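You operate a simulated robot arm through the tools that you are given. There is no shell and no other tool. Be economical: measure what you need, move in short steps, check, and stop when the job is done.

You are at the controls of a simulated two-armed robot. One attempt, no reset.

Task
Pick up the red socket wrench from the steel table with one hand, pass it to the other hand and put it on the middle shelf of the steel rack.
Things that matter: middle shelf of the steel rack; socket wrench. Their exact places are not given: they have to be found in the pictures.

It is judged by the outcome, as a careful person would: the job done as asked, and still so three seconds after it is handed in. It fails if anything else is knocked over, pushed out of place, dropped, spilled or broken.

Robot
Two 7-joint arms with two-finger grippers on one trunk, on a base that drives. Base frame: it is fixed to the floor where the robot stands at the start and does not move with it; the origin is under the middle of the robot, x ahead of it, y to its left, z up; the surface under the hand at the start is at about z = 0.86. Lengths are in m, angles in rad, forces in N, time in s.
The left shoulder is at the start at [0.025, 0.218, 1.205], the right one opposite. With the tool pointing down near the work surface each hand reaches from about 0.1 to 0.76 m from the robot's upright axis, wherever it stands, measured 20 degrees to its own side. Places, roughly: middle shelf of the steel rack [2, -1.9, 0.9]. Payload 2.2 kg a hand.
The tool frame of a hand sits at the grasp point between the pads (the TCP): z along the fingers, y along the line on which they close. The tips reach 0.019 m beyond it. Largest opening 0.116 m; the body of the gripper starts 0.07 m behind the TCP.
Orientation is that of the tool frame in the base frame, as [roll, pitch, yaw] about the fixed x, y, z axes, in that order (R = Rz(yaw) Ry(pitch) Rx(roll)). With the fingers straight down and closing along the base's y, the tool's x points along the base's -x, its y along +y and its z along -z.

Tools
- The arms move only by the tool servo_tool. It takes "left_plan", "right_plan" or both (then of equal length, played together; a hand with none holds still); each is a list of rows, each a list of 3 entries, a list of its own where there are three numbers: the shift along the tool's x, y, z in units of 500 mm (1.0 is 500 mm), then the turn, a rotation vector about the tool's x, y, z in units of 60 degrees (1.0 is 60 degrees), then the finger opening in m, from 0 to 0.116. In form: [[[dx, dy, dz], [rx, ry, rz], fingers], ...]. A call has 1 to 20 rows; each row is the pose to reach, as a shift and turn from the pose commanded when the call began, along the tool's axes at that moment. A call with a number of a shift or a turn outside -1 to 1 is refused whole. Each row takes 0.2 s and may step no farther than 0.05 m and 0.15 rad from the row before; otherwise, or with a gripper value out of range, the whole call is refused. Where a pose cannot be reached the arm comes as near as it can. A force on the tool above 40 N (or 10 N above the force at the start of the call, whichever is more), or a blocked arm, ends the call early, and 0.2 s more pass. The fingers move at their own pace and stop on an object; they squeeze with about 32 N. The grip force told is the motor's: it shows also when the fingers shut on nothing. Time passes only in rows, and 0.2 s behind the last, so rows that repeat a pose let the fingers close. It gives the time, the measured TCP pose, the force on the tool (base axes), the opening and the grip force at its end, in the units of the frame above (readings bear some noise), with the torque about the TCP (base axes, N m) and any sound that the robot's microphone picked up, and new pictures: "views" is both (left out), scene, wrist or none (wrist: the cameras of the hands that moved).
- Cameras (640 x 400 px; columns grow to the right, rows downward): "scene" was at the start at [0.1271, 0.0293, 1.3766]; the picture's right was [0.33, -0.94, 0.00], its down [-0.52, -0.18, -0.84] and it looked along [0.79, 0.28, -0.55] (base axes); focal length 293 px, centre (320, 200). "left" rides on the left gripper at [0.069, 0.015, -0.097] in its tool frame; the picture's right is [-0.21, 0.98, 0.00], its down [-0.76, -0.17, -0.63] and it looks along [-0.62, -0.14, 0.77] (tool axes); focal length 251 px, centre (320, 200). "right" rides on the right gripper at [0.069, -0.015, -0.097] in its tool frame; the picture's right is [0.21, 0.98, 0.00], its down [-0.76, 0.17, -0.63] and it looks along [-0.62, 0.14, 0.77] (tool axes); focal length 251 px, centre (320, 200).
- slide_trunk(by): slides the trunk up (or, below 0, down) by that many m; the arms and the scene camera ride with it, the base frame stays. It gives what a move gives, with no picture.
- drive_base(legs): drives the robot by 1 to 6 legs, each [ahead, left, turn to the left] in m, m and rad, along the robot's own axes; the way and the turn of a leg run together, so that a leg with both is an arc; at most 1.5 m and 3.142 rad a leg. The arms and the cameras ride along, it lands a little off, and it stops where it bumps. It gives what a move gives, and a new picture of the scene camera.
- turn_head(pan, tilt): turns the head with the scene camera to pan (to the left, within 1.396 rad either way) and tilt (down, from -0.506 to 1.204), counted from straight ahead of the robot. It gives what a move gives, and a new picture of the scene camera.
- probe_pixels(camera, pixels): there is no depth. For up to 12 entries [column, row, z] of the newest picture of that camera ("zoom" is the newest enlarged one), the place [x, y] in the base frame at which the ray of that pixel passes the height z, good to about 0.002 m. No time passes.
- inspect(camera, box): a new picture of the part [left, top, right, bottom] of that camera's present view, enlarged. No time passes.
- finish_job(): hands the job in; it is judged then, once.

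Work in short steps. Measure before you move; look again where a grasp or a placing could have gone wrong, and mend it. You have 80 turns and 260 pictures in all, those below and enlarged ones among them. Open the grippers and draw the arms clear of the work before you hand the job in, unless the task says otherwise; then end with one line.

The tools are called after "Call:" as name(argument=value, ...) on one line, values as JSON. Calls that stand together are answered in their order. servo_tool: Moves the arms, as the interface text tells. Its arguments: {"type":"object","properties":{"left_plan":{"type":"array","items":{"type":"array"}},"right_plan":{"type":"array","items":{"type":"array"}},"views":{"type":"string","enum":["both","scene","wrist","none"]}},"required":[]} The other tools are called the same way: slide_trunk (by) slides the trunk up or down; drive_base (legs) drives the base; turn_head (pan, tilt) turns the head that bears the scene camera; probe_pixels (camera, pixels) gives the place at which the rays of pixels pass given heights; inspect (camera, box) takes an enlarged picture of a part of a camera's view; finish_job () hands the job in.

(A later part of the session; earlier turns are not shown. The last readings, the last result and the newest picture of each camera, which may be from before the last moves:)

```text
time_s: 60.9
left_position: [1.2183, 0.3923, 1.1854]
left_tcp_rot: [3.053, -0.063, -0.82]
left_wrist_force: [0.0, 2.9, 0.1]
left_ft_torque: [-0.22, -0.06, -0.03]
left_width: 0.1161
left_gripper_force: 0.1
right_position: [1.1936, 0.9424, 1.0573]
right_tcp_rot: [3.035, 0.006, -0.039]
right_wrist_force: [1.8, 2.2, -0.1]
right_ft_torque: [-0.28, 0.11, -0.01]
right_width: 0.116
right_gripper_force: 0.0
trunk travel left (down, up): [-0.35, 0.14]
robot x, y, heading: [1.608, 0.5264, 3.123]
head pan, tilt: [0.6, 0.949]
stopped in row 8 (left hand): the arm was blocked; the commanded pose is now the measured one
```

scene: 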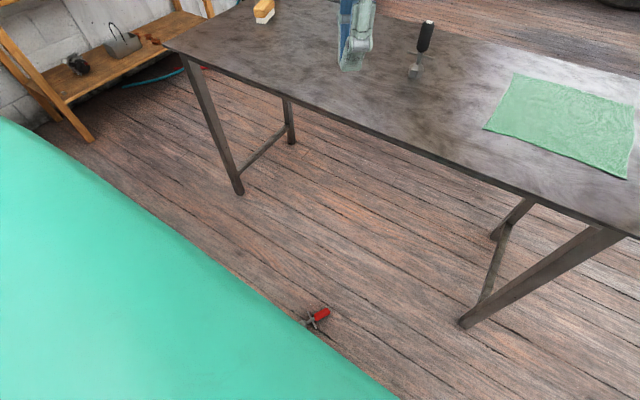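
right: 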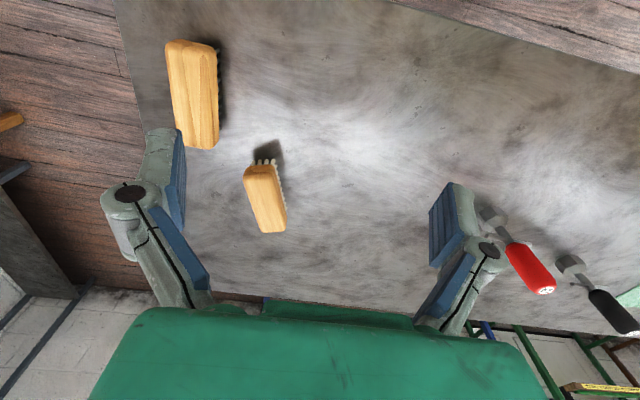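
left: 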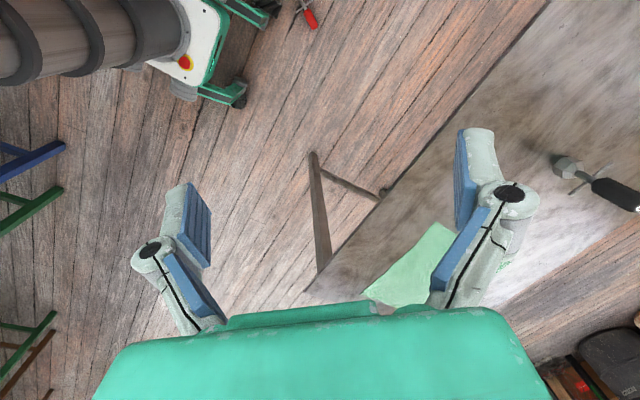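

The readings show the robot leaning slightly (roll off by ~0.09), and it seems to sway. I let time pass while looking around to find out why.

Call:
turn_head(pan=0.0, tilt=0.7)

Call:
turn_head(pan=-1.2, tilt=0.7)

```text
time_s: 61.9
left_position: [1.2185, 0.3706, 1.1835]
left_tcp_rot: [3.068, -0.054, -0.816]
left_wrist_force: [-0.5, 1.6, -0.9]
left_ft_torque: [-0.04, 0.0, 0.0]
left_width: 0.1162
left_gripper_force: 0.0
right_position: [1.1907, 0.9235, 1.0638]
right_tcp_rot: [3.054, 0.005, -0.033]
right_wrist_force: [0.1, 1.1, 0.3]
right_ft_torque: [-0.04, 0.04, 0.01]
right_width: 0.116
right_gripper_force: 0.0
trunk travel left (down, up): [-0.35, 0.14]
robot x, y, heading: [1.6095, 0.5223, 3.117]
head pan, tilt: [0.0, 0.7]
```

scene: 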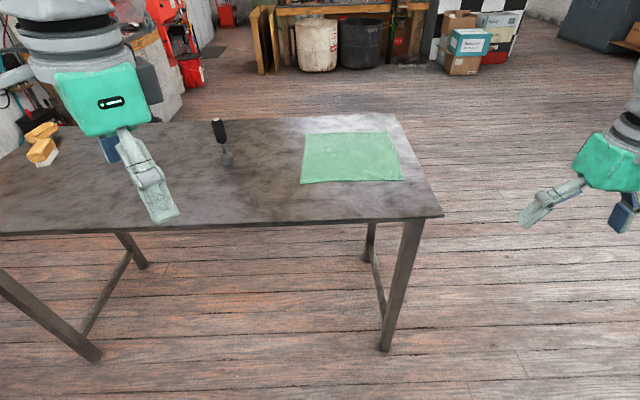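

```text
time_s: 63.3
left_position: [1.2162, 0.344, 1.1798]
left_tcp_rot: [3.081, -0.036, -0.819]
left_wrist_force: [-0.3, 0.4, -0.1]
left_ft_torque: [0.0, 0.01, -0.01]
left_width: 0.1159
left_gripper_force: 0.0
right_position: [1.1915, 0.8986, 1.0718]
right_tcp_rot: [3.075, 0.005, -0.033]
right_wrist_force: [0.4, -0.2, 0.2]
right_ft_torque: [0.01, -0.02, 0.01]
right_width: 0.1162
right_gripper_force: 0.0
trunk travel left (down, up): [-0.35, 0.14]
robot x, y, heading: [1.6113, 0.5179, 3.123]
head pan, tilt: [-1.201, 0.7]
```

scene: 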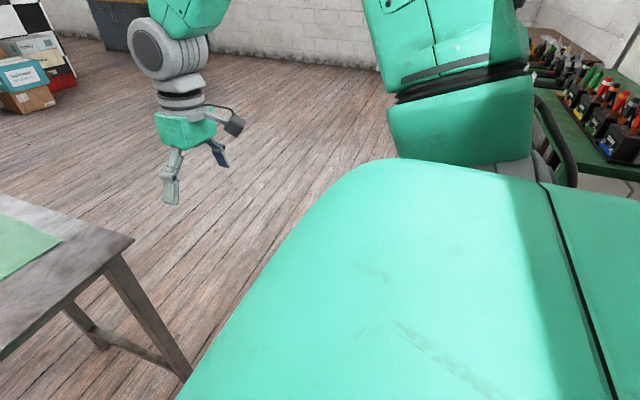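

I sample the sway with a few idle rows.

Call:
servo_tool(right_plan=[[[0, 0, 0], [0, 0, 0], 0.116], [[0, 0, 0], [0, 0, 0], 0.116]], views="none")

Call:
servo_tool(right_plan=[[[0, 0, 0], [0, 0, 0], 0.116], [[0, 0, 0], [0, 0, 0], 0.116], [[0, 0, 0], [0, 0, 0], 0.116], [[0, 0, 0], [0, 0, 0], 0.116]], views="none")

Call:
turn_head(pan=-1.35, tilt=0.7)

```text
time_s: 64.1
left_position: [1.2175, 0.2897, 1.1747]
left_tcp_rot: [3.109, -0.01, -0.811]
left_wrist_force: [-0.3, -0.7, -0.3]
left_ft_torque: [0.11, 0.0, 0.01]
left_width: 0.1158
left_gripper_force: 0.0
right_position: [1.1905, 0.8457, 1.0877]
right_tcp_rot: [3.113, 0.011, -0.025]
right_wrist_force: [-0.2, -1.2, 0.5]
right_ft_torque: [0.13, -0.07, -0.02]
right_width: 0.116
right_gripper_force: 0.1
trunk travel left (down, up): [-0.35, 0.14]
robot x, y, heading: [1.6055, 0.5053, 3.125]
head pan, tilt: [-1.201, 0.7]
stopped in row 2 (right hand): the arm was blocked; the commanded pose is now the measured one
```

```text
time_s: 65.1
left_position: [1.2195, 0.3166, 1.1781]
left_tcp_rot: [3.094, -0.022, -0.815]
left_wrist_force: [1.2, 0.2, 0.5]
left_ft_torque: [0.03, 0.02, 0.01]
left_width: 0.1159
left_gripper_force: 0.1
right_position: [1.1925, 0.871, 1.0797]
right_tcp_rot: [3.091, 0.011, -0.026]
right_wrist_force: [0.1, 0.1, -0.2]
right_ft_torque: [0.02, -0.01, -0.03]
right_width: 0.1159
right_gripper_force: 0.0
trunk travel left (down, up): [-0.35, 0.14]
robot x, y, heading: [1.6029, 0.5116, 3.126]
head pan, tilt: [-1.201, 0.7]
```

```text
time_s: 65.8
left_position: [1.2177, 0.2746, 1.1712]
left_tcp_rot: [3.116, -0.001, -0.813]
left_wrist_force: [-0.4, -1.3, 0.4]
left_ft_torque: [0.08, 0.0, -0.01]
left_width: 0.1161
left_gripper_force: 0.1
right_position: [1.1913, 0.8349, 1.0894]
right_tcp_rot: [3.123, 0.012, -0.023]
right_wrist_force: [-0.1, 0.1, -0.2]
right_ft_torque: [0.02, -0.03, 0.0]
right_width: 0.1161
right_gripper_force: 0.1
trunk travel left (down, up): [-0.35, 0.14]
robot x, y, heading: [1.6056, 0.5036, 3.116]
head pan, tilt: [-1.349, 0.7]
```

scene: 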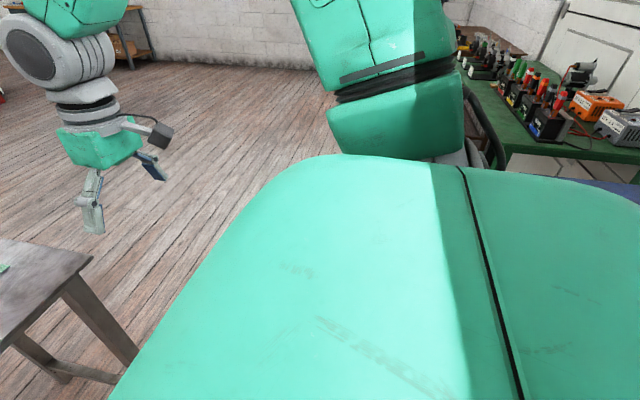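

The robot rocks from side to side, like an underdamped sway after driving. Lowering the trunk is needed for the floor pick anyway and should steady it; the hands at x≈1.2 are clear of the table edge at 0.94.

Call:
slide_trunk(by=-0.2)

Call:
turn_head(pan=0.3, tilt=0.8)

Call:
servo_tool(left_plan=[[[0, 0, 0], [0, 0, 0], 0.116]], views="wrist")

```text
time_s: 68.0
left_position: [1.22, 0.3632, 0.9861]
left_tcp_rot: [3.066, -0.052, -0.819]
left_wrist_force: [-0.2, 3.6, 1.1]
left_ft_torque: [-0.28, -0.04, -0.02]
left_width: 0.1159
left_gripper_force: 0.1
right_position: [1.1939, 0.9175, 0.865]
right_tcp_rot: [3.053, 0.011, -0.034]
right_wrist_force: [1.4, 3.3, -0.2]
right_ft_torque: [-0.26, 0.15, 0.01]
right_width: 0.1158
right_gripper_force: 0.1
trunk travel left (down, up): [-0.15, 0.34]
robot x, y, heading: [1.6032, 0.5179, 3.125]
head pan, tilt: [-1.349, 0.7]
```

```text
time_s: 69.7
left_position: [1.2208, 0.3499, 0.982]
left_tcp_rot: [3.074, -0.044, -0.817]
left_wrist_force: [0.0, 1.5, 0.1]
left_ft_torque: [-0.08, -0.03, 0.0]
left_width: 0.116
left_gripper_force: 0.1
right_position: [1.1936, 0.9038, 0.8689]
right_tcp_rot: [3.063, 0.01, -0.033]
right_wrist_force: [-0.4, 1.5, 0.1]
right_ft_torque: [-0.12, 0.02, 0.02]
right_width: 0.116
right_gripper_force: 0.1
trunk travel left (down, up): [-0.15, 0.34]
robot x, y, heading: [1.6077, 0.5204, 3.119]
head pan, tilt: [0.3, 0.799]
```

scene: 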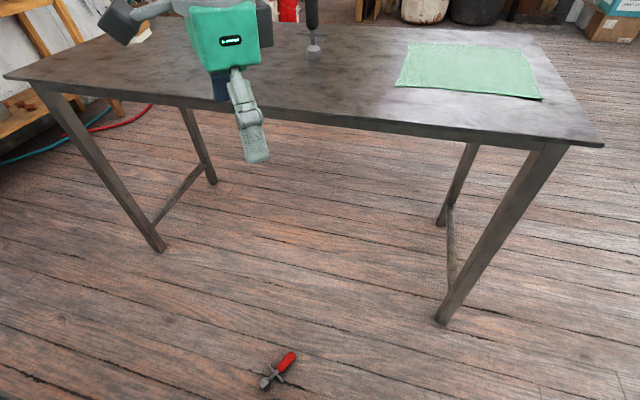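

```text
time_s: 70.3
left_position: [1.2221, 0.3504, 0.9862]
left_tcp_rot: [3.065, -0.045, -0.815]
left_wrist_force: [1.0, 1.3, 1.1]
left_ft_torque: [-0.12, 0.03, -0.04]
left_width: 0.1163
left_gripper_force: 0.1
right_position: [1.1938, 0.9019, 0.8679]
right_tcp_rot: [3.056, 0.015, -0.028]
right_wrist_force: [1.2, 0.3, -1.5]
right_ft_torque: [-0.17, 0.01, 0.0]
right_width: 0.1158
right_gripper_force: 0.1
trunk travel left (down, up): [-0.15, 0.34]
robot x, y, heading: [1.6039, 0.5102, 3.118]
head pan, tilt: [0.3, 0.799]
stopped in row 1 (left hand): the arm was blocked; the commanded pose is now the measured one
```

left: 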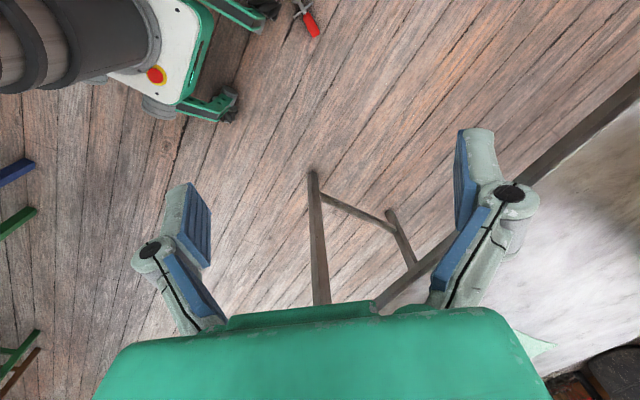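

The sway continues. I look closely at the base and wheels in the left camera for a cause.

Call:
inspect(camera="left", box=[60, 0, 340, 160])

Call:
inspect(camera="scene", box=[180, 320, 380, 400])

Call:
slide_trunk(by=-0.01)

Call:
slide_trunk(by=0.01)

```text
2.29 times, centred on (200, 80) of left
```

zoom: 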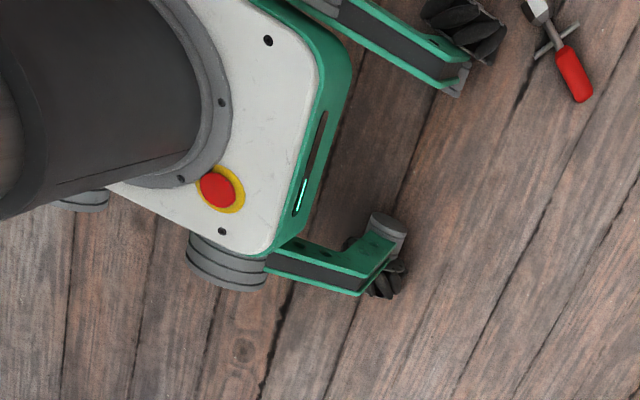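

```text
3.20 times, centred on (280, 360) of scene
```

zoom: 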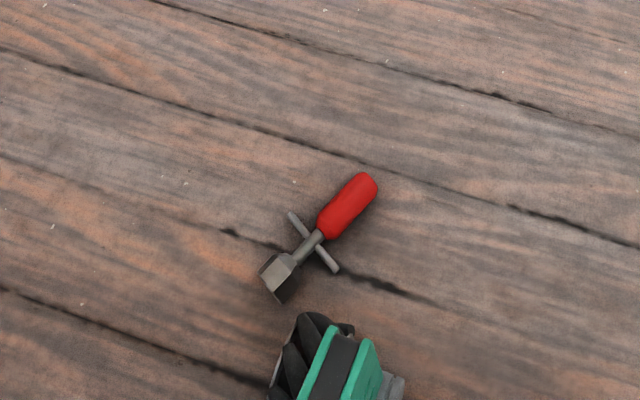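

```text
time_s: 70.9
left_position: [1.2213, 0.2968, 0.967]
left_tcp_rot: [3.101, -0.014, -0.809]
left_wrist_force: [0.4, -1.5, -0.4]
left_ft_torque: [0.14, 0.0, 0.02]
left_width: 0.1157
left_gripper_force: 0.1
right_position: [1.1921, 0.8526, 0.8735]
right_tcp_rot: [3.101, 0.017, -0.023]
right_wrist_force: [-0.9, -1.2, -0.4]
right_ft_torque: [0.11, -0.03, -0.03]
right_width: 0.1161
right_gripper_force: 0.1
trunk travel left (down, up): [-0.14, 0.35]
robot x, y, heading: [1.6045, 0.4956, 3.119]
head pan, tilt: [0.3, 0.799]
```

```text
time_s: 71.5
left_position: [1.2214, 0.3079, 0.9798]
left_tcp_rot: [3.095, -0.023, -0.81]
left_wrist_force: [0.8, -1.1, 0.6]
left_ft_torque: [0.07, 0.02, 0.02]
left_width: 0.1157
left_gripper_force: 0.0
right_position: [1.1938, 0.864, 0.8798]
right_tcp_rot: [3.094, 0.013, -0.023]
right_wrist_force: [-0.4, -1.2, 0.1]
right_ft_torque: [0.08, -0.03, -0.01]
right_width: 0.116
right_gripper_force: 0.1
trunk travel left (down, up): [-0.15, 0.34]
robot x, y, heading: [1.6061, 0.5019, 3.121]
head pan, tilt: [0.3, 0.799]
```

The front wheel is just clear of the hex head. I probe the details from the zoomed picture.

Call:
probe_pixels(camera="zoom", pixels=[[305, 318, 0.08], [350, 326, 0.08], [276, 282, 0.02], [310, 240, 0.018], [328, 232, 0.018], [367, 182, 0.018], [293, 214, 0.02], [335, 270, 0.02]])

Call:
servo_tool(left_plan=[[[0, 0, 0], [0, 0, 0], 0.116], [[0, 0, 0], [0, 0, 0], 0.116], [[0, 0, 0], [0, 0, 0], 0.116], [[0, 0, 0], [0, 0, 0], 0.116], [[0, 0, 0], [0, 0, 0], 0.116], [[0, 0, 0], [0, 0, 0], 0.116], [[0, 0, 0], [0, 0, 0], 0.116]], views="none")

Call:
servo_tool(left_plan=[[[0, 0, 0], [0, 0, 0], 0.116]], views="none")

Call:
servo_tool(left_plan=[[[0, 0, 0], [0, 0, 0], 0.116]], views="none")

```text
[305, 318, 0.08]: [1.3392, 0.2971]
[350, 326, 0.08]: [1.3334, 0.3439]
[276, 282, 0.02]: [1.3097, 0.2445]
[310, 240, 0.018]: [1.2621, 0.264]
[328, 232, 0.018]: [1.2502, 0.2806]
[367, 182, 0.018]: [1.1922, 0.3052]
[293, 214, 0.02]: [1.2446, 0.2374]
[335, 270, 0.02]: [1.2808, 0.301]
```

```text
time_s: 73.0
left_position: [1.2208, 0.3164, 0.981]
left_tcp_rot: [3.089, -0.028, -0.813]
left_wrist_force: [-0.4, 0.5, 1.1]
left_ft_torque: [0.06, 0.04, 0.01]
left_width: 0.1161
left_gripper_force: 0.2
right_position: [1.1945, 0.8736, 0.8782]
right_tcp_rot: [3.085, 0.014, -0.023]
right_wrist_force: [-0.1, 0.5, 0.6]
right_ft_torque: [0.02, 0.0, -0.01]
right_width: 0.116
right_gripper_force: 0.0
trunk travel left (down, up): [-0.15, 0.34]
robot x, y, heading: [1.6051, 0.5007, 3.119]
head pan, tilt: [0.3, 0.799]
```

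```text
time_s: 73.5
left_position: [1.222, 0.3267, 0.9816]
left_tcp_rot: [3.083, -0.032, -0.812]
left_wrist_force: [0.8, 0.2, 0.1]
left_ft_torque: [0.03, 0.0, 0.02]
left_width: 0.1159
left_gripper_force: 0.0
right_position: [1.1939, 0.8812, 0.875]
right_tcp_rot: [3.076, 0.014, -0.023]
right_wrist_force: [0.8, 0.4, -0.1]
right_ft_torque: [-0.03, -0.01, 0.01]
right_width: 0.116
right_gripper_force: 0.1
trunk travel left (down, up): [-0.15, 0.34]
robot x, y, heading: [1.6068, 0.5061, 3.117]
head pan, tilt: [0.3, 0.799]
```

```text
time_s: 73.8
left_position: [1.2201, 0.3194, 0.9815]
left_tcp_rot: [3.085, -0.03, -0.812]
left_wrist_force: [-0.2, -0.2, 0.3]
left_ft_torque: [0.03, -0.01, -0.02]
left_width: 0.1164
left_gripper_force: 0.1
right_position: [1.1949, 0.8765, 0.8761]
right_tcp_rot: [3.081, 0.014, -0.026]
right_wrist_force: [0.7, 0.3, 0.0]
right_ft_torque: [-0.02, 0.0, 0.0]
right_width: 0.1158
right_gripper_force: 0.1
trunk travel left (down, up): [-0.15, 0.34]
robot x, y, heading: [1.6072, 0.5049, 3.117]
head pan, tilt: [0.3, 0.799]
```

The sway is dying out. I lower the trunk the rest of the way, then read the pose again.

Call:
slide_trunk(by=-0.15)

Call:
servo_tool(left_plan=[[[0, 0, 0], [0, 0, 0], 0.116], [[0, 0, 0], [0, 0, 0], 0.116], [[0, 0, 0], [0, 0, 0], 0.116]], views="none")

Call:
servo_tool(left_plan=[[[0, 0, 0], [0, 0, 0], 0.116], [[0, 0, 0], [0, 0, 0], 0.116], [[0, 0, 0], [0, 0, 0], 0.116]], views="none")

```text
time_s: 75.6
left_position: [1.2215, 0.304, 0.8287]
left_tcp_rot: [3.097, -0.02, -0.81]
left_wrist_force: [-0.1, -0.2, 0.2]
left_ft_torque: [0.06, 0.04, 0.01]
left_width: 0.1158
left_gripper_force: 0.1
right_position: [1.1939, 0.8609, 0.7333]
right_tcp_rot: [3.098, 0.015, -0.023]
right_wrist_force: [-0.3, -1.4, 0.1]
right_ft_torque: [0.13, -0.01, 0.03]
right_width: 0.1158
right_gripper_force: 0.0
trunk travel left (down, up): [0.0, 0.49]
robot x, y, heading: [1.6084, 0.5019, 3.121]
head pan, tilt: [0.3, 0.799]
```

```text
time_s: 76.4
left_position: [1.222, 0.3073, 0.8298]
left_tcp_rot: [3.095, -0.021, -0.813]
left_wrist_force: [0.4, -0.4, 1.3]
left_ft_torque: [0.04, 0.02, -0.01]
left_width: 0.116
left_gripper_force: 0.0
right_position: [1.1946, 0.8635, 0.7316]
right_tcp_rot: [3.096, 0.014, -0.023]
right_wrist_force: [0.2, 0.0, 0.5]
right_ft_torque: [-0.01, 0.01, 0.02]
right_width: 0.1163
right_gripper_force: 0.0
trunk travel left (down, up): [0.0, 0.49]
robot x, y, heading: [1.6102, 0.4989, 3.12]
head pan, tilt: [0.3, 0.799]
```

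```text
time_s: 77.2
left_position: [1.2203, 0.3114, 0.8302]
left_tcp_rot: [3.091, -0.022, -0.811]
left_wrist_force: [-0.6, -0.6, -0.3]
left_ft_torque: [0.04, 0.01, 0.01]
left_width: 0.1162
left_gripper_force: 0.1
right_position: [1.1931, 0.8674, 0.7308]
right_tcp_rot: [3.09, 0.014, -0.027]
right_wrist_force: [0.1, -1.0, -0.4]
right_ft_torque: [0.07, 0.0, 0.01]
right_width: 0.1159
right_gripper_force: 0.1
trunk travel left (down, up): [0.0, 0.49]
robot x, y, heading: [1.6098, 0.5019, 3.12]
head pan, tilt: [0.3, 0.799]
```

It is stable. I descend to z≈0.38 above the wrench while aligning the fingers across the handle.

Call:
servo_tool(left_plan=[[[0.005, -0.003, 0.09], [0.005, -0.002, -0.03], 0.09], [[0.01, -0.006, 0.18], [0.01, -0.004, -0.06], 0.09], [[0.015, -0.01, 0.27], [0.015, -0.006, -0.09], 0.09], [[0.02, -0.013, 0.36], [0.02, -0.008, -0.12], 0.09], [[0.025, -0.016, 0.45], [0.025, -0.01, -0.15], 0.09], [[0.03, -0.019, 0.54], [0.03, -0.013, -0.18], 0.09], [[0.036, -0.022, 0.63], [0.035, -0.015, -0.21], 0.09], [[0.041, -0.026, 0.72], [0.04, -0.017, -0.24], 0.09], [[0.046, -0.029, 0.81], [0.045, -0.019, -0.27], 0.09], [[0.051, -0.032, 0.9], [0.048, -0.021, -0.291], 0.09], [[0.051, -0.032, 0.9], [0.048, -0.021, -0.291], 0.09]])

```text
time_s: 79.6
left_position: [1.2409, 0.2891, 0.382]
left_tcp_rot: [3.131, 0.002, -0.508]
left_wrist_force: [0.8, 0.0, -0.3]
left_ft_torque: [0.04, 0.01, 0.01]
left_width: 0.0898
left_gripper_force: 0.1
right_position: [1.1944, 0.8769, 0.7255]
right_tcp_rot: [3.08, 0.014, -0.024]
right_wrist_force: [0.7, 0.3, -0.4]
right_ft_torque: [0.0, 0.0, -0.04]
right_width: 0.1161
right_gripper_force: 0.1
trunk travel left (down, up): [0.0, 0.49]
robot x, y, heading: [1.6035, 0.5077, 3.125]
head pan, tilt: [0.3, 0.799]
```

scene: 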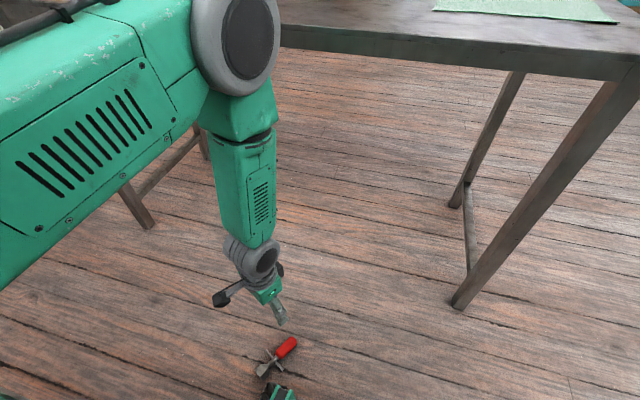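
left: 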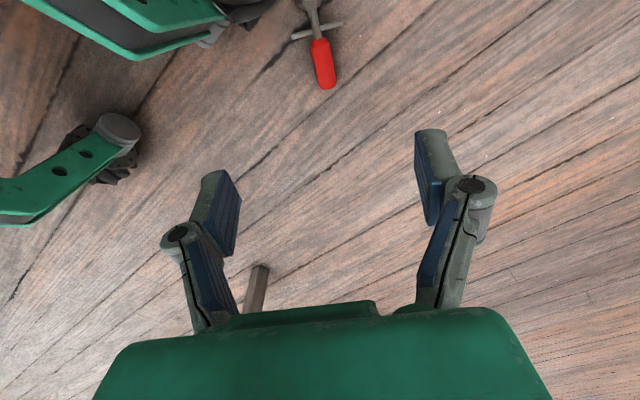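

The fingers line up with the handle axis in the left view, with the handle from (318,40) to (326,88). I probe for the precise offset.

Call:
probe_pixels(camera="left", pixels=[[318, 40, 0.018], [326, 86, 0.018], [322, 62, 0.018], [317, 30, 0.018]])

Call:
inspect(camera="left", box=[220, 0, 420, 125])

```text
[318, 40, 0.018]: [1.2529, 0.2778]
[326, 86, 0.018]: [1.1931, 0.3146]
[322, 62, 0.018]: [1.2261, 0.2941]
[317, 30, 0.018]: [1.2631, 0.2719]
```

```text
3.20 times, centred on (320, 62) of left
```

zoom: 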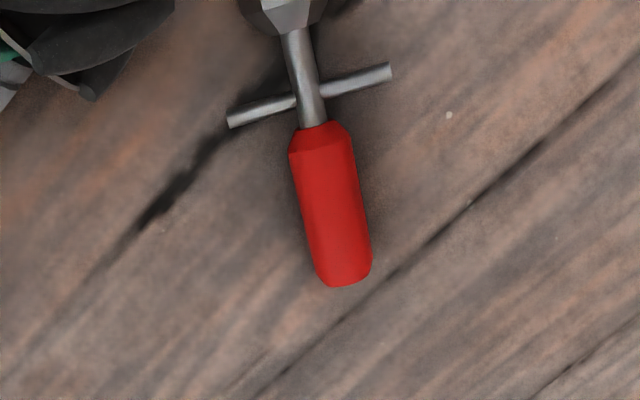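

I descend to about z=0.08 first, with a tiny yaw correction.

Call:
servo_tool(left_plan=[[[0, 0, 0.09], [0, 0, 0.01], 0.09], [[0, 0, 0.18], [0, 0, 0.02], 0.09], [[0, 0, 0.27], [0, 0, 0.03], 0.09], [[0, 0, 0.36], [0, 0, 0.042], 0.09], [[0, 0, 0.45], [0, 0, 0.042], 0.09], [[-0.002, 0, 0.53], [0.008, 0, 0.042], 0.09], [[-0.003, -0.001, 0.6], [0.01, 0, 0.042], 0.09], [[-0.003, -0.001, 0.6], [0.01, 0, 0.042], 0.09]])

```text
time_s: 81.4
left_position: [1.2373, 0.2861, 0.0823]
left_tcp_rot: [3.14, 0.001, -0.553]
left_wrist_force: [0.2, 0.3, -0.8]
left_ft_torque: [0.01, 0.02, 0.0]
left_width: 0.0899
left_gripper_force: 0.0
right_position: [1.1948, 0.8779, 0.7264]
right_tcp_rot: [3.081, 0.013, -0.025]
right_wrist_force: [-0.2, -0.5, -0.2]
right_ft_torque: [-0.01, 0.0, 0.02]
right_width: 0.116
right_gripper_force: 0.1
trunk travel left (down, up): [0.0, 0.49]
robot x, y, heading: [1.6044, 0.5054, 3.125]
head pan, tilt: [0.3, 0.799]
```

scene: 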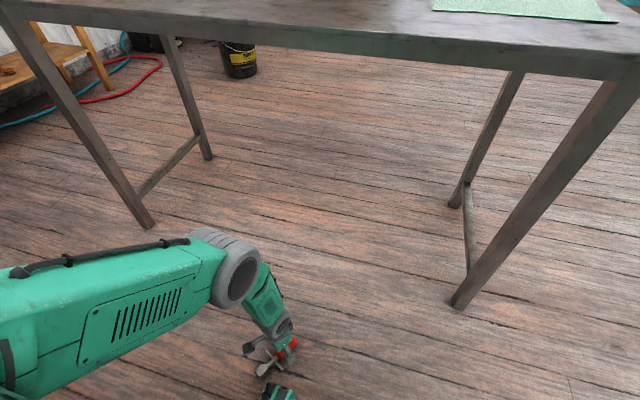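
left: 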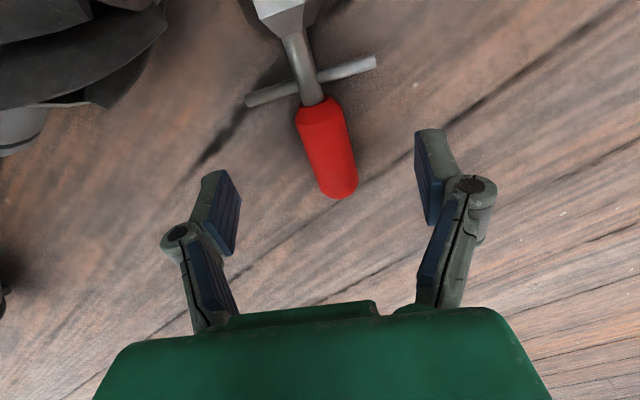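

The tracking is good. I check once more with a probe before the final 6 cm.

Call:
probe_pixels(camera="left", pixels=[[321, 103, 0.018], [340, 192, 0.018], [330, 145, 0.018], [165, 40, 0.08]])

```text
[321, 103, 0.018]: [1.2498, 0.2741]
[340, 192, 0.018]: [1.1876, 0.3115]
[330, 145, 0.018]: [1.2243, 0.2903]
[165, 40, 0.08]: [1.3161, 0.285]
```

I go down to z≈0.024 with a 4 mm sideways correction, then close.

Call:
servo_tool(left_plan=[[[-0.002, 0.008, 0.04], [0, 0, 0], 0.09], [[-0.002, 0.008, 0.08], [0, 0, 0], 0.09], [[-0.002, 0.008, 0.116], [0, 0, 0], 0.09], [[-0.002, 0.008, 0.116], [0, 0, 0], 0.09]], views="wrist")

Call:
servo_tool(left_plan=[[[0, 0, 0], [0, 0, 0], 0.05], [[0, 0, 0], [0, 0, 0], 0.035], [[0, 0, 0], [0, 0, 0], 0.0], [[0, 0, 0], [0, 0, 0], 0.0], [[0, 0, 0], [0, 0, 0], 0.0]], views="wrist")

```text
time_s: 82.4
left_position: [1.2386, 0.2805, 0.0378]
left_tcp_rot: [3.14, 0.001, -0.555]
left_wrist_force: [0.0, 1.2, -0.3]
left_ft_torque: [-0.02, 0.04, 0.0]
left_width: 0.0898
left_gripper_force: 0.1
left hand out of reach, approached as far as the arm can: row 3, 4
right_position: [1.1938, 0.8775, 0.7252]
right_tcp_rot: [3.077, 0.014, -0.024]
right_wrist_force: [0.8, 0.1, 1.2]
right_ft_torque: [-0.01, -0.01, 0.01]
right_width: 0.1159
right_gripper_force: 0.1
trunk travel left (down, up): [0.0, 0.49]
robot x, y, heading: [1.6044, 0.5029, 3.119]
head pan, tilt: [0.3, 0.799]
```

left: 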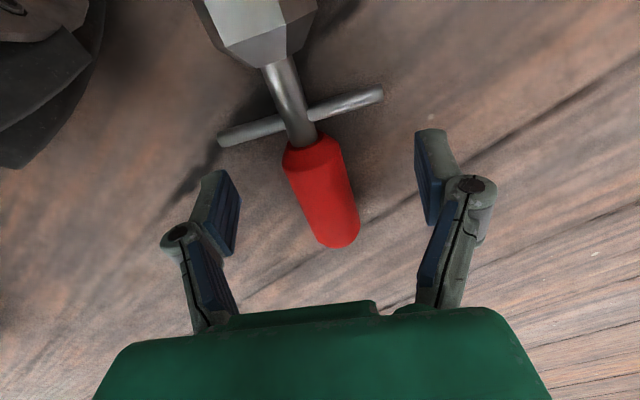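

```text
time_s: 83.6
left_position: [1.2381, 0.2802, 0.0364]
left_tcp_rot: [3.14, 0.0, -0.554]
left_wrist_force: [2.0, 1.8, 2.3]
left_ft_torque: [-0.01, -0.06, 0.14]
left_width: 0.032
left_gripper_force: 32.0
right_position: [1.1933, 0.879, 0.7256]
right_tcp_rot: [3.08, 0.013, -0.026]
right_wrist_force: [0.2, 0.6, 0.9]
right_ft_torque: [-0.03, -0.01, 0.01]
right_width: 0.1162
right_gripper_force: 0.1
trunk travel left (down, up): [0.0, 0.49]
robot x, y, heading: [1.6065, 0.5058, 3.12]
head pan, tilt: [0.3, 0.799]
```

left: 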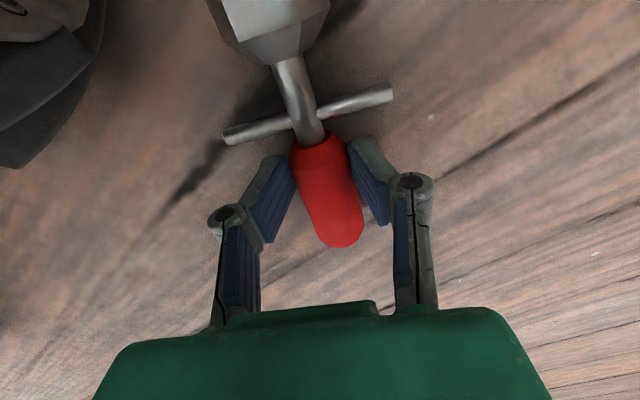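

The arm reached only z=0.036, so the tips grip just at the handle's mid-height. Rather than lift like this, I drag the wrench nearer and outside the wheel, where I can re-grip deeper.

Call:
servo_tool(left_plan=[[[0, 0, -0.012], [0, 0, 0], 0.0], [[0.021, 0.034, -0.016], [0, 0, 0], 0.0], [[0.042, 0.068, -0.016], [0, 0, 0], 0.0], [[0.063, 0.102, -0.016], [0, 0, 0], 0.0], [[0.084, 0.136, -0.016], [0, 0, 0], 0.0], [[0.105, 0.17, -0.016], [0, 0, 0], 0.0], [[0.126, 0.204, -0.016], [0, 0, 0], 0.0], [[0.16, 0.183, -0.016], [0, 0, 0], 0.0], [[0.194, 0.162, -0.016], [0, 0, 0], 0.0], [[0.228, 0.141, -0.016], [0, 0, 0], 0.0], [[0.262, 0.12, -0.016], [0, 0, 0], 0.0], [[0.296, 0.099, -0.016], [0, 0, 0], 0.0]])

```text
time_s: 86.2
left_position: [1.34, 0.1598, 0.0442]
left_tcp_rot: [3.138, 0.003, -0.553]
left_wrist_force: [-0.5, 0.2, -2.3]
left_ft_torque: [0.0, -0.01, -0.01]
left_width: 0.0308
left_gripper_force: 32.0
right_position: [1.1961, 0.877, 0.7266]
right_tcp_rot: [3.081, 0.014, -0.023]
right_wrist_force: [0.4, -0.2, 0.3]
right_ft_torque: [-0.02, -0.02, -0.01]
right_width: 0.116
right_gripper_force: 0.1
trunk travel left (down, up): [0.0, 0.49]
robot x, y, heading: [1.6029, 0.5038, 3.122]
head pan, tilt: [0.3, 0.799]
```

scene: 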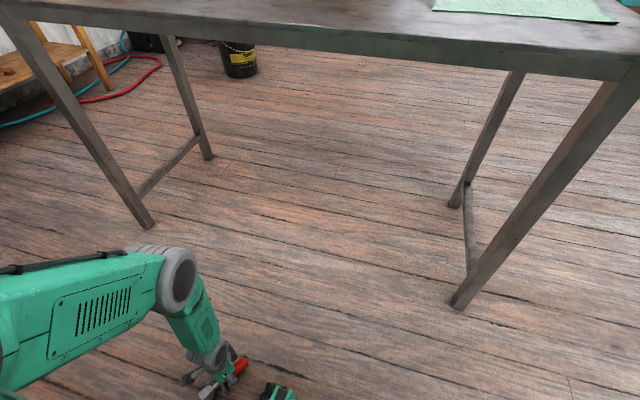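
left: 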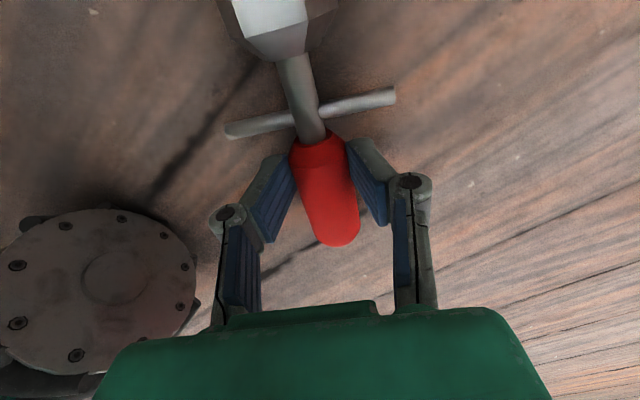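

It stayed in the grip. I set it down, open a little, lower to z≈0.022 and re-grip.

Call:
servo_tool(left_plan=[[[0, 0, 0.014], [0, 0, 0], 0.0], [[0, 0, 0.016], [0, 0, 0], 0.05], [[0, 0, 0.016], [0, 0, 0], 0.05], [[0, 0, 0.03], [0, 0, 0], 0.05], [[0, 0, 0.044], [0, 0, 0], 0.05], [[0, 0, 0.044], [0, 0, 0], 0.05]], views="wrist")

```text
time_s: 87.6
left_position: [1.3397, 0.1589, 0.022]
left_tcp_rot: [-3.141, 0.002, -0.554]
left_wrist_force: [-0.3, 0.0, 0.7]
left_ft_torque: [0.01, 0.01, -0.01]
left_width: 0.05
left_gripper_force: 0.1
right_position: [1.1958, 0.877, 0.7272]
right_tcp_rot: [3.08, 0.013, -0.024]
right_wrist_force: [0.0, 0.1, 0.1]
right_ft_torque: [-0.02, 0.01, -0.01]
right_width: 0.1159
right_gripper_force: 0.1
trunk travel left (down, up): [0.0, 0.49]
robot x, y, heading: [1.6055, 0.5064, 3.119]
head pan, tilt: [0.3, 0.799]
```

left: 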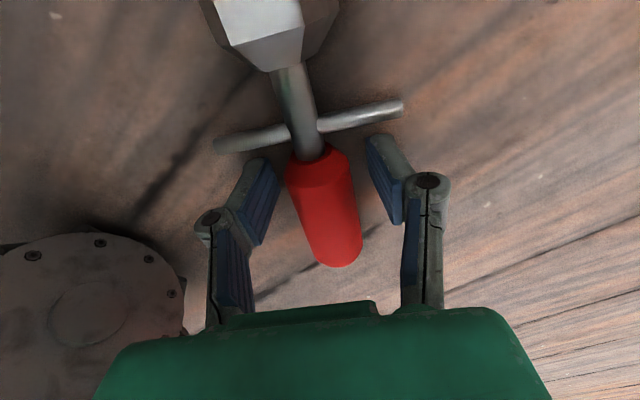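

The fingers now reach well around the handle (z=0.022). I close and lift slowly by 3 cm.

Call:
servo_tool(left_plan=[[[0, 0, 0], [0, 0, 0], 0.03], [[0, 0, 0], [0, 0, 0], 0.0], [[0, 0, 0], [0, 0, 0], 0.0], [[0, 0, 0], [0, 0, 0], 0.0], [[0, 0, -0.01], [0, 0, 0], 0.0], [[0, 0, -0.02], [0, 0, 0], 0.0], [[0, 0, -0.03], [0, 0, 0], 0.0], [[0, 0, -0.04], [0, 0, 0], 0.0], [[0, 0, -0.05], [0, 0, 0], 0.0], [[0, 0, -0.06], [0, 0, 0], 0.0], [[0, 0, -0.06], [0, 0, 0], 0.0]], views="wrist")

```text
time_s: 90.0
left_position: [1.3389, 0.1598, 0.0544]
left_tcp_rot: [3.141, 0.003, -0.553]
left_wrist_force: [0.7, -0.2, -2.8]
left_ft_torque: [-0.03, -0.03, -0.01]
left_width: 0.0275
left_gripper_force: 32.0
right_position: [1.1946, 0.877, 0.7269]
right_tcp_rot: [3.081, 0.015, -0.025]
right_wrist_force: [-0.3, 0.2, -1.3]
right_ft_torque: [0.01, 0.02, -0.03]
right_width: 0.1157
right_gripper_force: 0.1
trunk travel left (down, up): [0.0, 0.49]
robot x, y, heading: [1.6058, 0.5018, 3.122]
head pan, tilt: [0.3, 0.799]
```

left: 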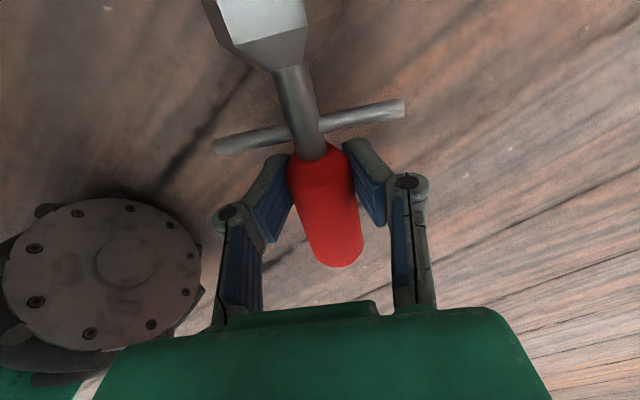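

It is held at 0.0275 m and about 0.28 kg. I check that the grip width doesn't creep, then raise it another 10 cm.

Call:
servo_tool(left_plan=[[[0, 0, 0], [0, 0, 0], 0.0], [[0, 0, 0], [0, 0, 0], 0.0], [[0, 0, 0], [0, 0, 0], 0.0]], views="none")

Call:
servo_tool(left_plan=[[[0, 0, -0.03], [0, 0, 0], 0.0], [[0, 0, -0.06], [0, 0, 0], 0.0], [[0, 0, -0.09], [0, 0, 0], 0.0], [[0, 0, -0.12], [0, 0, 0], 0.0], [[0, 0, -0.15], [0, 0, 0], 0.0], [[0, 0, -0.18], [0, 0, 0], 0.0], [[0, 0, -0.21], [0, 0, 0], 0.0], [[0, 0, -0.24], [0, 0, 0], 0.0]], views="wrist")

```text
time_s: 90.8
left_position: [1.3397, 0.1579, 0.0538]
left_tcp_rot: [3.14, 0.002, -0.552]
left_wrist_force: [-0.4, -0.8, -2.6]
left_ft_torque: [-0.02, 0.0, -0.01]
left_width: 0.0277
left_gripper_force: 32.2
right_position: [1.1937, 0.8771, 0.7272]
right_tcp_rot: [3.081, 0.015, -0.026]
right_wrist_force: [-0.1, 0.1, -0.4]
right_ft_torque: [0.02, 0.0, -0.02]
right_width: 0.1158
right_gripper_force: 0.0
trunk travel left (down, up): [0.0, 0.49]
robot x, y, heading: [1.6064, 0.5038, 3.121]
head pan, tilt: [0.3, 0.799]
```

```text
time_s: 92.6
left_position: [1.3396, 0.1571, 0.1726]
left_tcp_rot: [-3.141, 0.001, -0.554]
left_wrist_force: [0.4, 0.0, -3.0]
left_ft_torque: [-0.02, 0.0, -0.02]
left_width: 0.0274
left_gripper_force: 32.0
right_position: [1.194, 0.8774, 0.7256]
right_tcp_rot: [3.081, 0.014, -0.026]
right_wrist_force: [0.5, 0.1, 0.6]
right_ft_torque: [-0.01, -0.02, 0.01]
right_width: 0.1159
right_gripper_force: 0.2
trunk travel left (down, up): [0.0, 0.49]
robot x, y, heading: [1.6092, 0.5044, 3.118]
head pan, tilt: [0.3, 0.799]
```

left: 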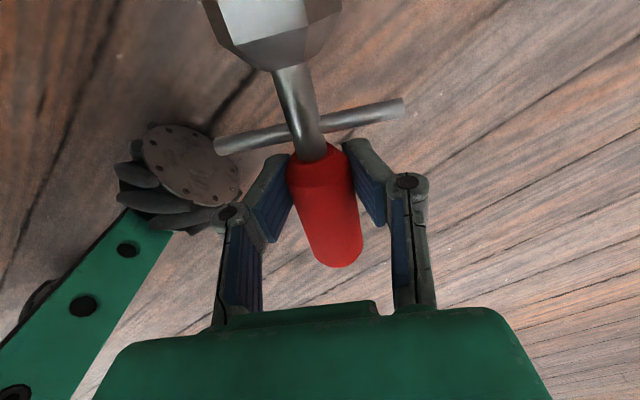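

The grip is steady, with almost no torque at the TCP. I raise the arm slowly by 0.33 m, then the trunk.

Call:
servo_tool(left_plan=[[[0, 0, -0.05], [0, 0, 0], 0.0], [[0, 0, -0.1], [0, 0, 0], 0.0], [[0, 0, -0.15], [0, 0, 0], 0.0], [[0, 0, -0.2], [0, 0, 0], 0.0], [[0, 0, -0.25], [0, 0, 0], 0.0], [[0, 0, -0.3], [0, 0, 0], 0.0], [[0, 0, -0.35], [0, 0, 0], 0.0], [[0, 0, -0.4], [0, 0, 0], 0.0], [[0, 0, -0.45], [0, 0, 0], 0.0], [[0, 0, -0.5], [0, 0, 0], 0.0], [[0, 0, -0.55], [0, 0, 0], 0.0], [[0, 0, -0.6], [0, 0, 0], 0.0], [[0, 0, -0.65], [0, 0, 0], 0.0]], views="none")

Call:
slide_trunk(by=0.35)

Call:
servo_tool(left_plan=[[[0, 0, 0], [0, 0, 0], 0.0]])

```text
time_s: 95.4
left_position: [1.3394, 0.1612, 0.4985]
left_tcp_rot: [-3.141, 0.0, -0.554]
left_wrist_force: [0.9, 0.1, -2.3]
left_ft_torque: [-0.02, -0.04, 0.0]
left_width: 0.0274
left_gripper_force: 31.8
right_position: [1.194, 0.8785, 0.7267]
right_tcp_rot: [3.08, 0.014, -0.023]
right_wrist_force: [-0.2, -0.4, 0.0]
right_ft_torque: [-0.04, -0.01, -0.03]
right_width: 0.1158
right_gripper_force: 0.0
trunk travel left (down, up): [0.0, 0.49]
robot x, y, heading: [1.6055, 0.5042, 3.12]
head pan, tilt: [0.3, 0.799]
```

```text
time_s: 98.8
left_position: [1.3387, 0.1615, 0.8474]
left_tcp_rot: [3.14, 0.002, -0.552]
left_wrist_force: [-0.1, -0.2, -2.3]
left_ft_torque: [0.0, 0.02, -0.01]
left_width: 0.0275
left_gripper_force: 31.6
right_position: [1.1946, 0.8778, 1.0768]
right_tcp_rot: [3.079, 0.014, -0.025]
right_wrist_force: [0.3, 0.1, -0.1]
right_ft_torque: [-0.01, 0.01, 0.0]
right_width: 0.116
right_gripper_force: 0.0
trunk travel left (down, up): [-0.35, 0.14]
robot x, y, heading: [1.6098, 0.5044, 3.122]
head pan, tilt: [0.3, 0.799]
```

```text
time_s: 99.2
left_position: [1.3402, 0.1604, 0.8488]
left_tcp_rot: [3.14, 0.002, -0.554]
left_wrist_force: [0.3, -0.3, -2.2]
left_ft_torque: [0.01, -0.02, 0.03]
left_width: 0.0276
left_gripper_force: 32.0
right_position: [1.1943, 0.8787, 1.077]
right_tcp_rot: [3.08, 0.013, -0.023]
right_wrist_force: [0.0, -0.1, 0.3]
right_ft_torque: [0.02, -0.01, 0.0]
right_width: 0.1159
right_gripper_force: 0.0
trunk travel left (down, up): [-0.35, 0.14]
robot x, y, heading: [1.6057, 0.502, 3.124]
head pan, tilt: [0.3, 0.799]
```

scene: 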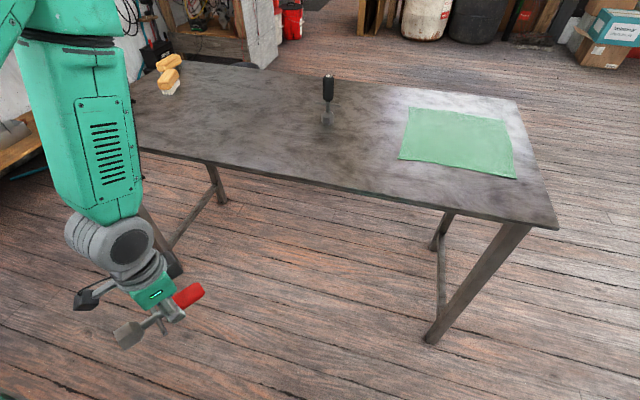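
left: 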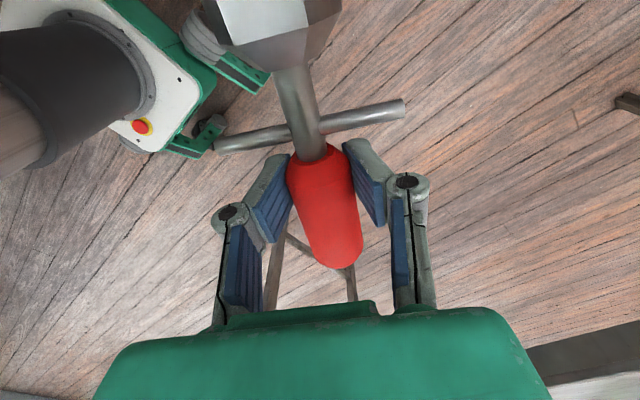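

The wrench is secure. I move the left hand up and to the handover spot at about (1.185, 0.40, 1.08), turning it 58° so its fingers close along the robot's forward axis.

Call:
servo_tool(left_plan=[[[-0.043, -0.02, -0.038], [0, 0, 0.08], 0.0], [[-0.086, -0.041, -0.077], [0, 0, 0.161], 0.0], [[-0.129, -0.061, -0.115], [0, 0, 0.242], 0.0], [[-0.172, -0.082, -0.153], [0, 0, 0.322], 0.0], [[-0.215, -0.102, -0.192], [0, 0, 0.403], 0.0], [[-0.258, -0.123, -0.23], [0, 0, 0.484], 0.0], [[-0.301, -0.143, -0.268], [0, 0, 0.564], 0.0], [[-0.344, -0.164, -0.307], [0, 0, 0.645], 0.0], [[-0.387, -0.184, -0.345], [0, 0, 0.725], 0.0], [[-0.43, -0.205, -0.383], [0, 0, 0.806], 0.0], [[-0.473, -0.225, -0.422], [0, 0, 0.887], 0.0], [[-0.516, -0.246, -0.46], [0, 0, 0.967], 0.0]])

```text
time_s: 101.8
left_position: [1.1844, 0.4041, 1.0806]
left_tcp_rot: [3.141, -0.002, -1.568]
left_wrist_force: [0.3, 0.3, -2.8]
left_ft_torque: [0.0, 0.02, -0.01]
left_width: 0.0273
left_gripper_force: 31.7
right_position: [1.1932, 0.8793, 1.0757]
right_tcp_rot: [3.079, 0.014, -0.025]
right_wrist_force: [-0.5, -0.9, 0.0]
right_ft_torque: [-0.01, 0.03, -0.02]
right_width: 0.1158
right_gripper_force: 0.1
trunk travel left (down, up): [-0.35, 0.14]
robot x, y, heading: [1.6102, 0.5037, 3.12]
head pan, tilt: [0.3, 0.799]
```

scene: 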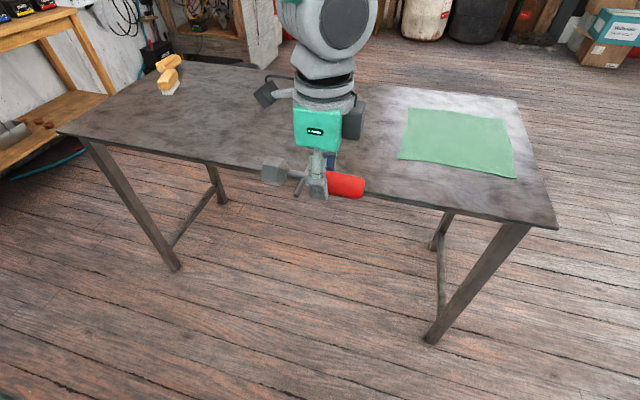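
left: 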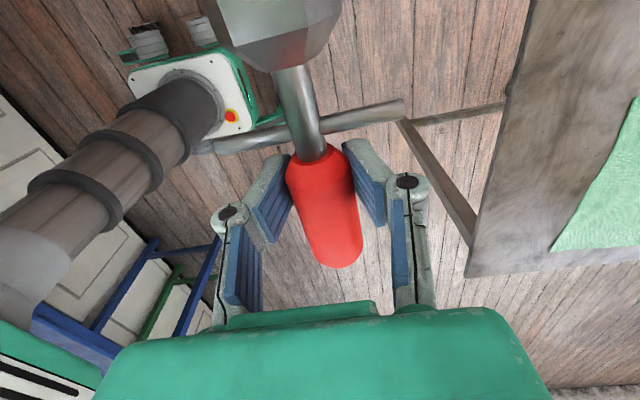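

The wrench lies along the robot's lateral axis with the head to the left. Now I tilt the left hand about its closing axis in two stages, so the wrench stands vertical with the head down.

Call:
servo_tool(left_plan=[[[0, 0, 0], [0, -0.075, 0], 0.0], [[0, 0, 0], [0, -0.15, 0], 0.0], [[0, 0, 0], [0, -0.225, 0], 0.0], [[0, 0, 0], [0, -0.3, 0], 0.0], [[0, 0, 0], [0, -0.375, 0], 0.0], [[0, 0, 0], [0, -0.45, 0], 0.0], [[0, 0, 0], [0, -0.525, 0], 0.0], [[0, 0, 0], [0, -0.6, 0], 0.0], [[0, 0, 0], [0, -0.675, 0], 0.0], [[0, 0, 0], [0, -0.75, 0], 0.0]], views="scene")

Call:
servo_tool(left_plan=[[[0, 0, 0], [0, -0.075, 0], 0.0], [[0, 0, 0], [0, -0.15, 0], 0.0], [[0, 0, 0], [0, -0.225, 0], 0.0], [[0, 0, 0], [0, -0.3, 0], 0.0], [[0, 0, 0], [0, -0.375, 0], 0.0], [[0, 0, 0], [0, -0.45, 0], 0.0], [[0, 0, 0], [0, -0.525, 0], 0.0], [[0, 0, 0], [0, -0.6, 0], 0.0], [[0, 0, 0], [0, -0.675, 0], 0.0], [[0, 0, 0], [0, -0.75, 0], 0.0]])

```text
time_s: 104.0
left_position: [1.1838, 0.3999, 1.0795]
left_tcp_rot: [3.14, 0.789, -1.567]
left_wrist_force: [0.4, 0.3, -2.7]
left_ft_torque: [-0.05, 0.0, -0.01]
left_width: 0.0274
left_gripper_force: 31.4
right_position: [1.1923, 0.876, 1.0778]
right_tcp_rot: [3.083, 0.015, -0.025]
right_wrist_force: [-0.2, 0.2, 0.0]
right_ft_torque: [0.0, -0.03, 0.0]
right_width: 0.1157
right_gripper_force: 0.0
trunk travel left (down, up): [-0.35, 0.14]
robot x, y, heading: [1.605, 0.5055, 3.121]
head pan, tilt: [0.3, 0.799]
```

scene: 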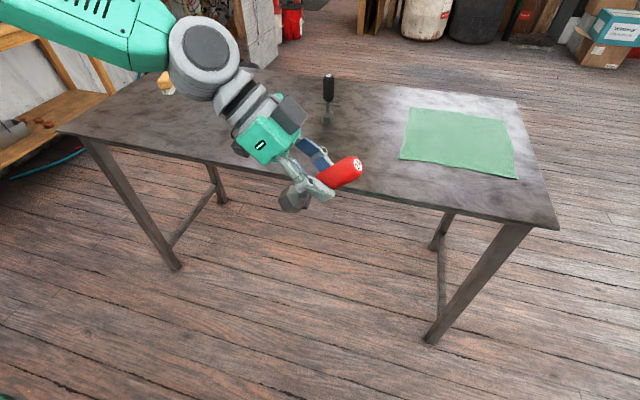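

```text
time_s: 106.2
left_position: [1.184, 0.401, 1.0774]
left_tcp_rot: [0.498, 1.566, 2.075]
left_wrist_force: [0.0, 0.7, -3.5]
left_ft_torque: [-0.04, 0.0, -0.02]
left_width: 0.0274
left_gripper_force: 31.4
right_position: [1.1935, 0.8759, 1.0766]
right_tcp_rot: [3.081, 0.015, -0.024]
right_wrist_force: [0.0, 0.0, 0.3]
right_ft_torque: [0.02, 0.0, -0.02]
right_width: 0.1157
right_gripper_force: 0.1
trunk travel left (down, up): [-0.35, 0.14]
robot x, y, heading: [1.6085, 0.5079, 3.127]
head pan, tilt: [0.3, 0.799]
```

scene: 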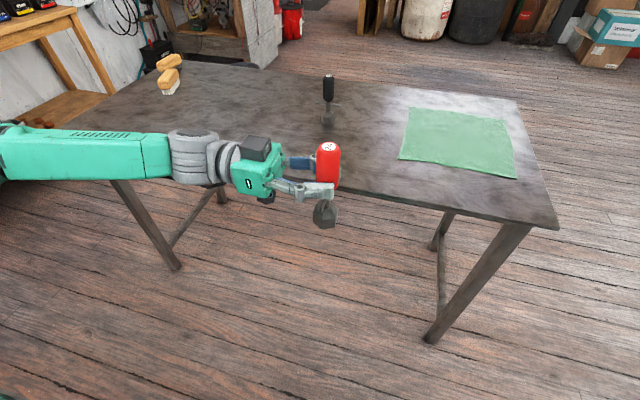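
left: 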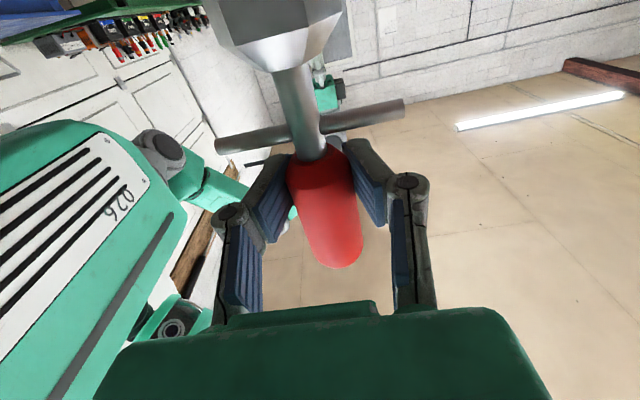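

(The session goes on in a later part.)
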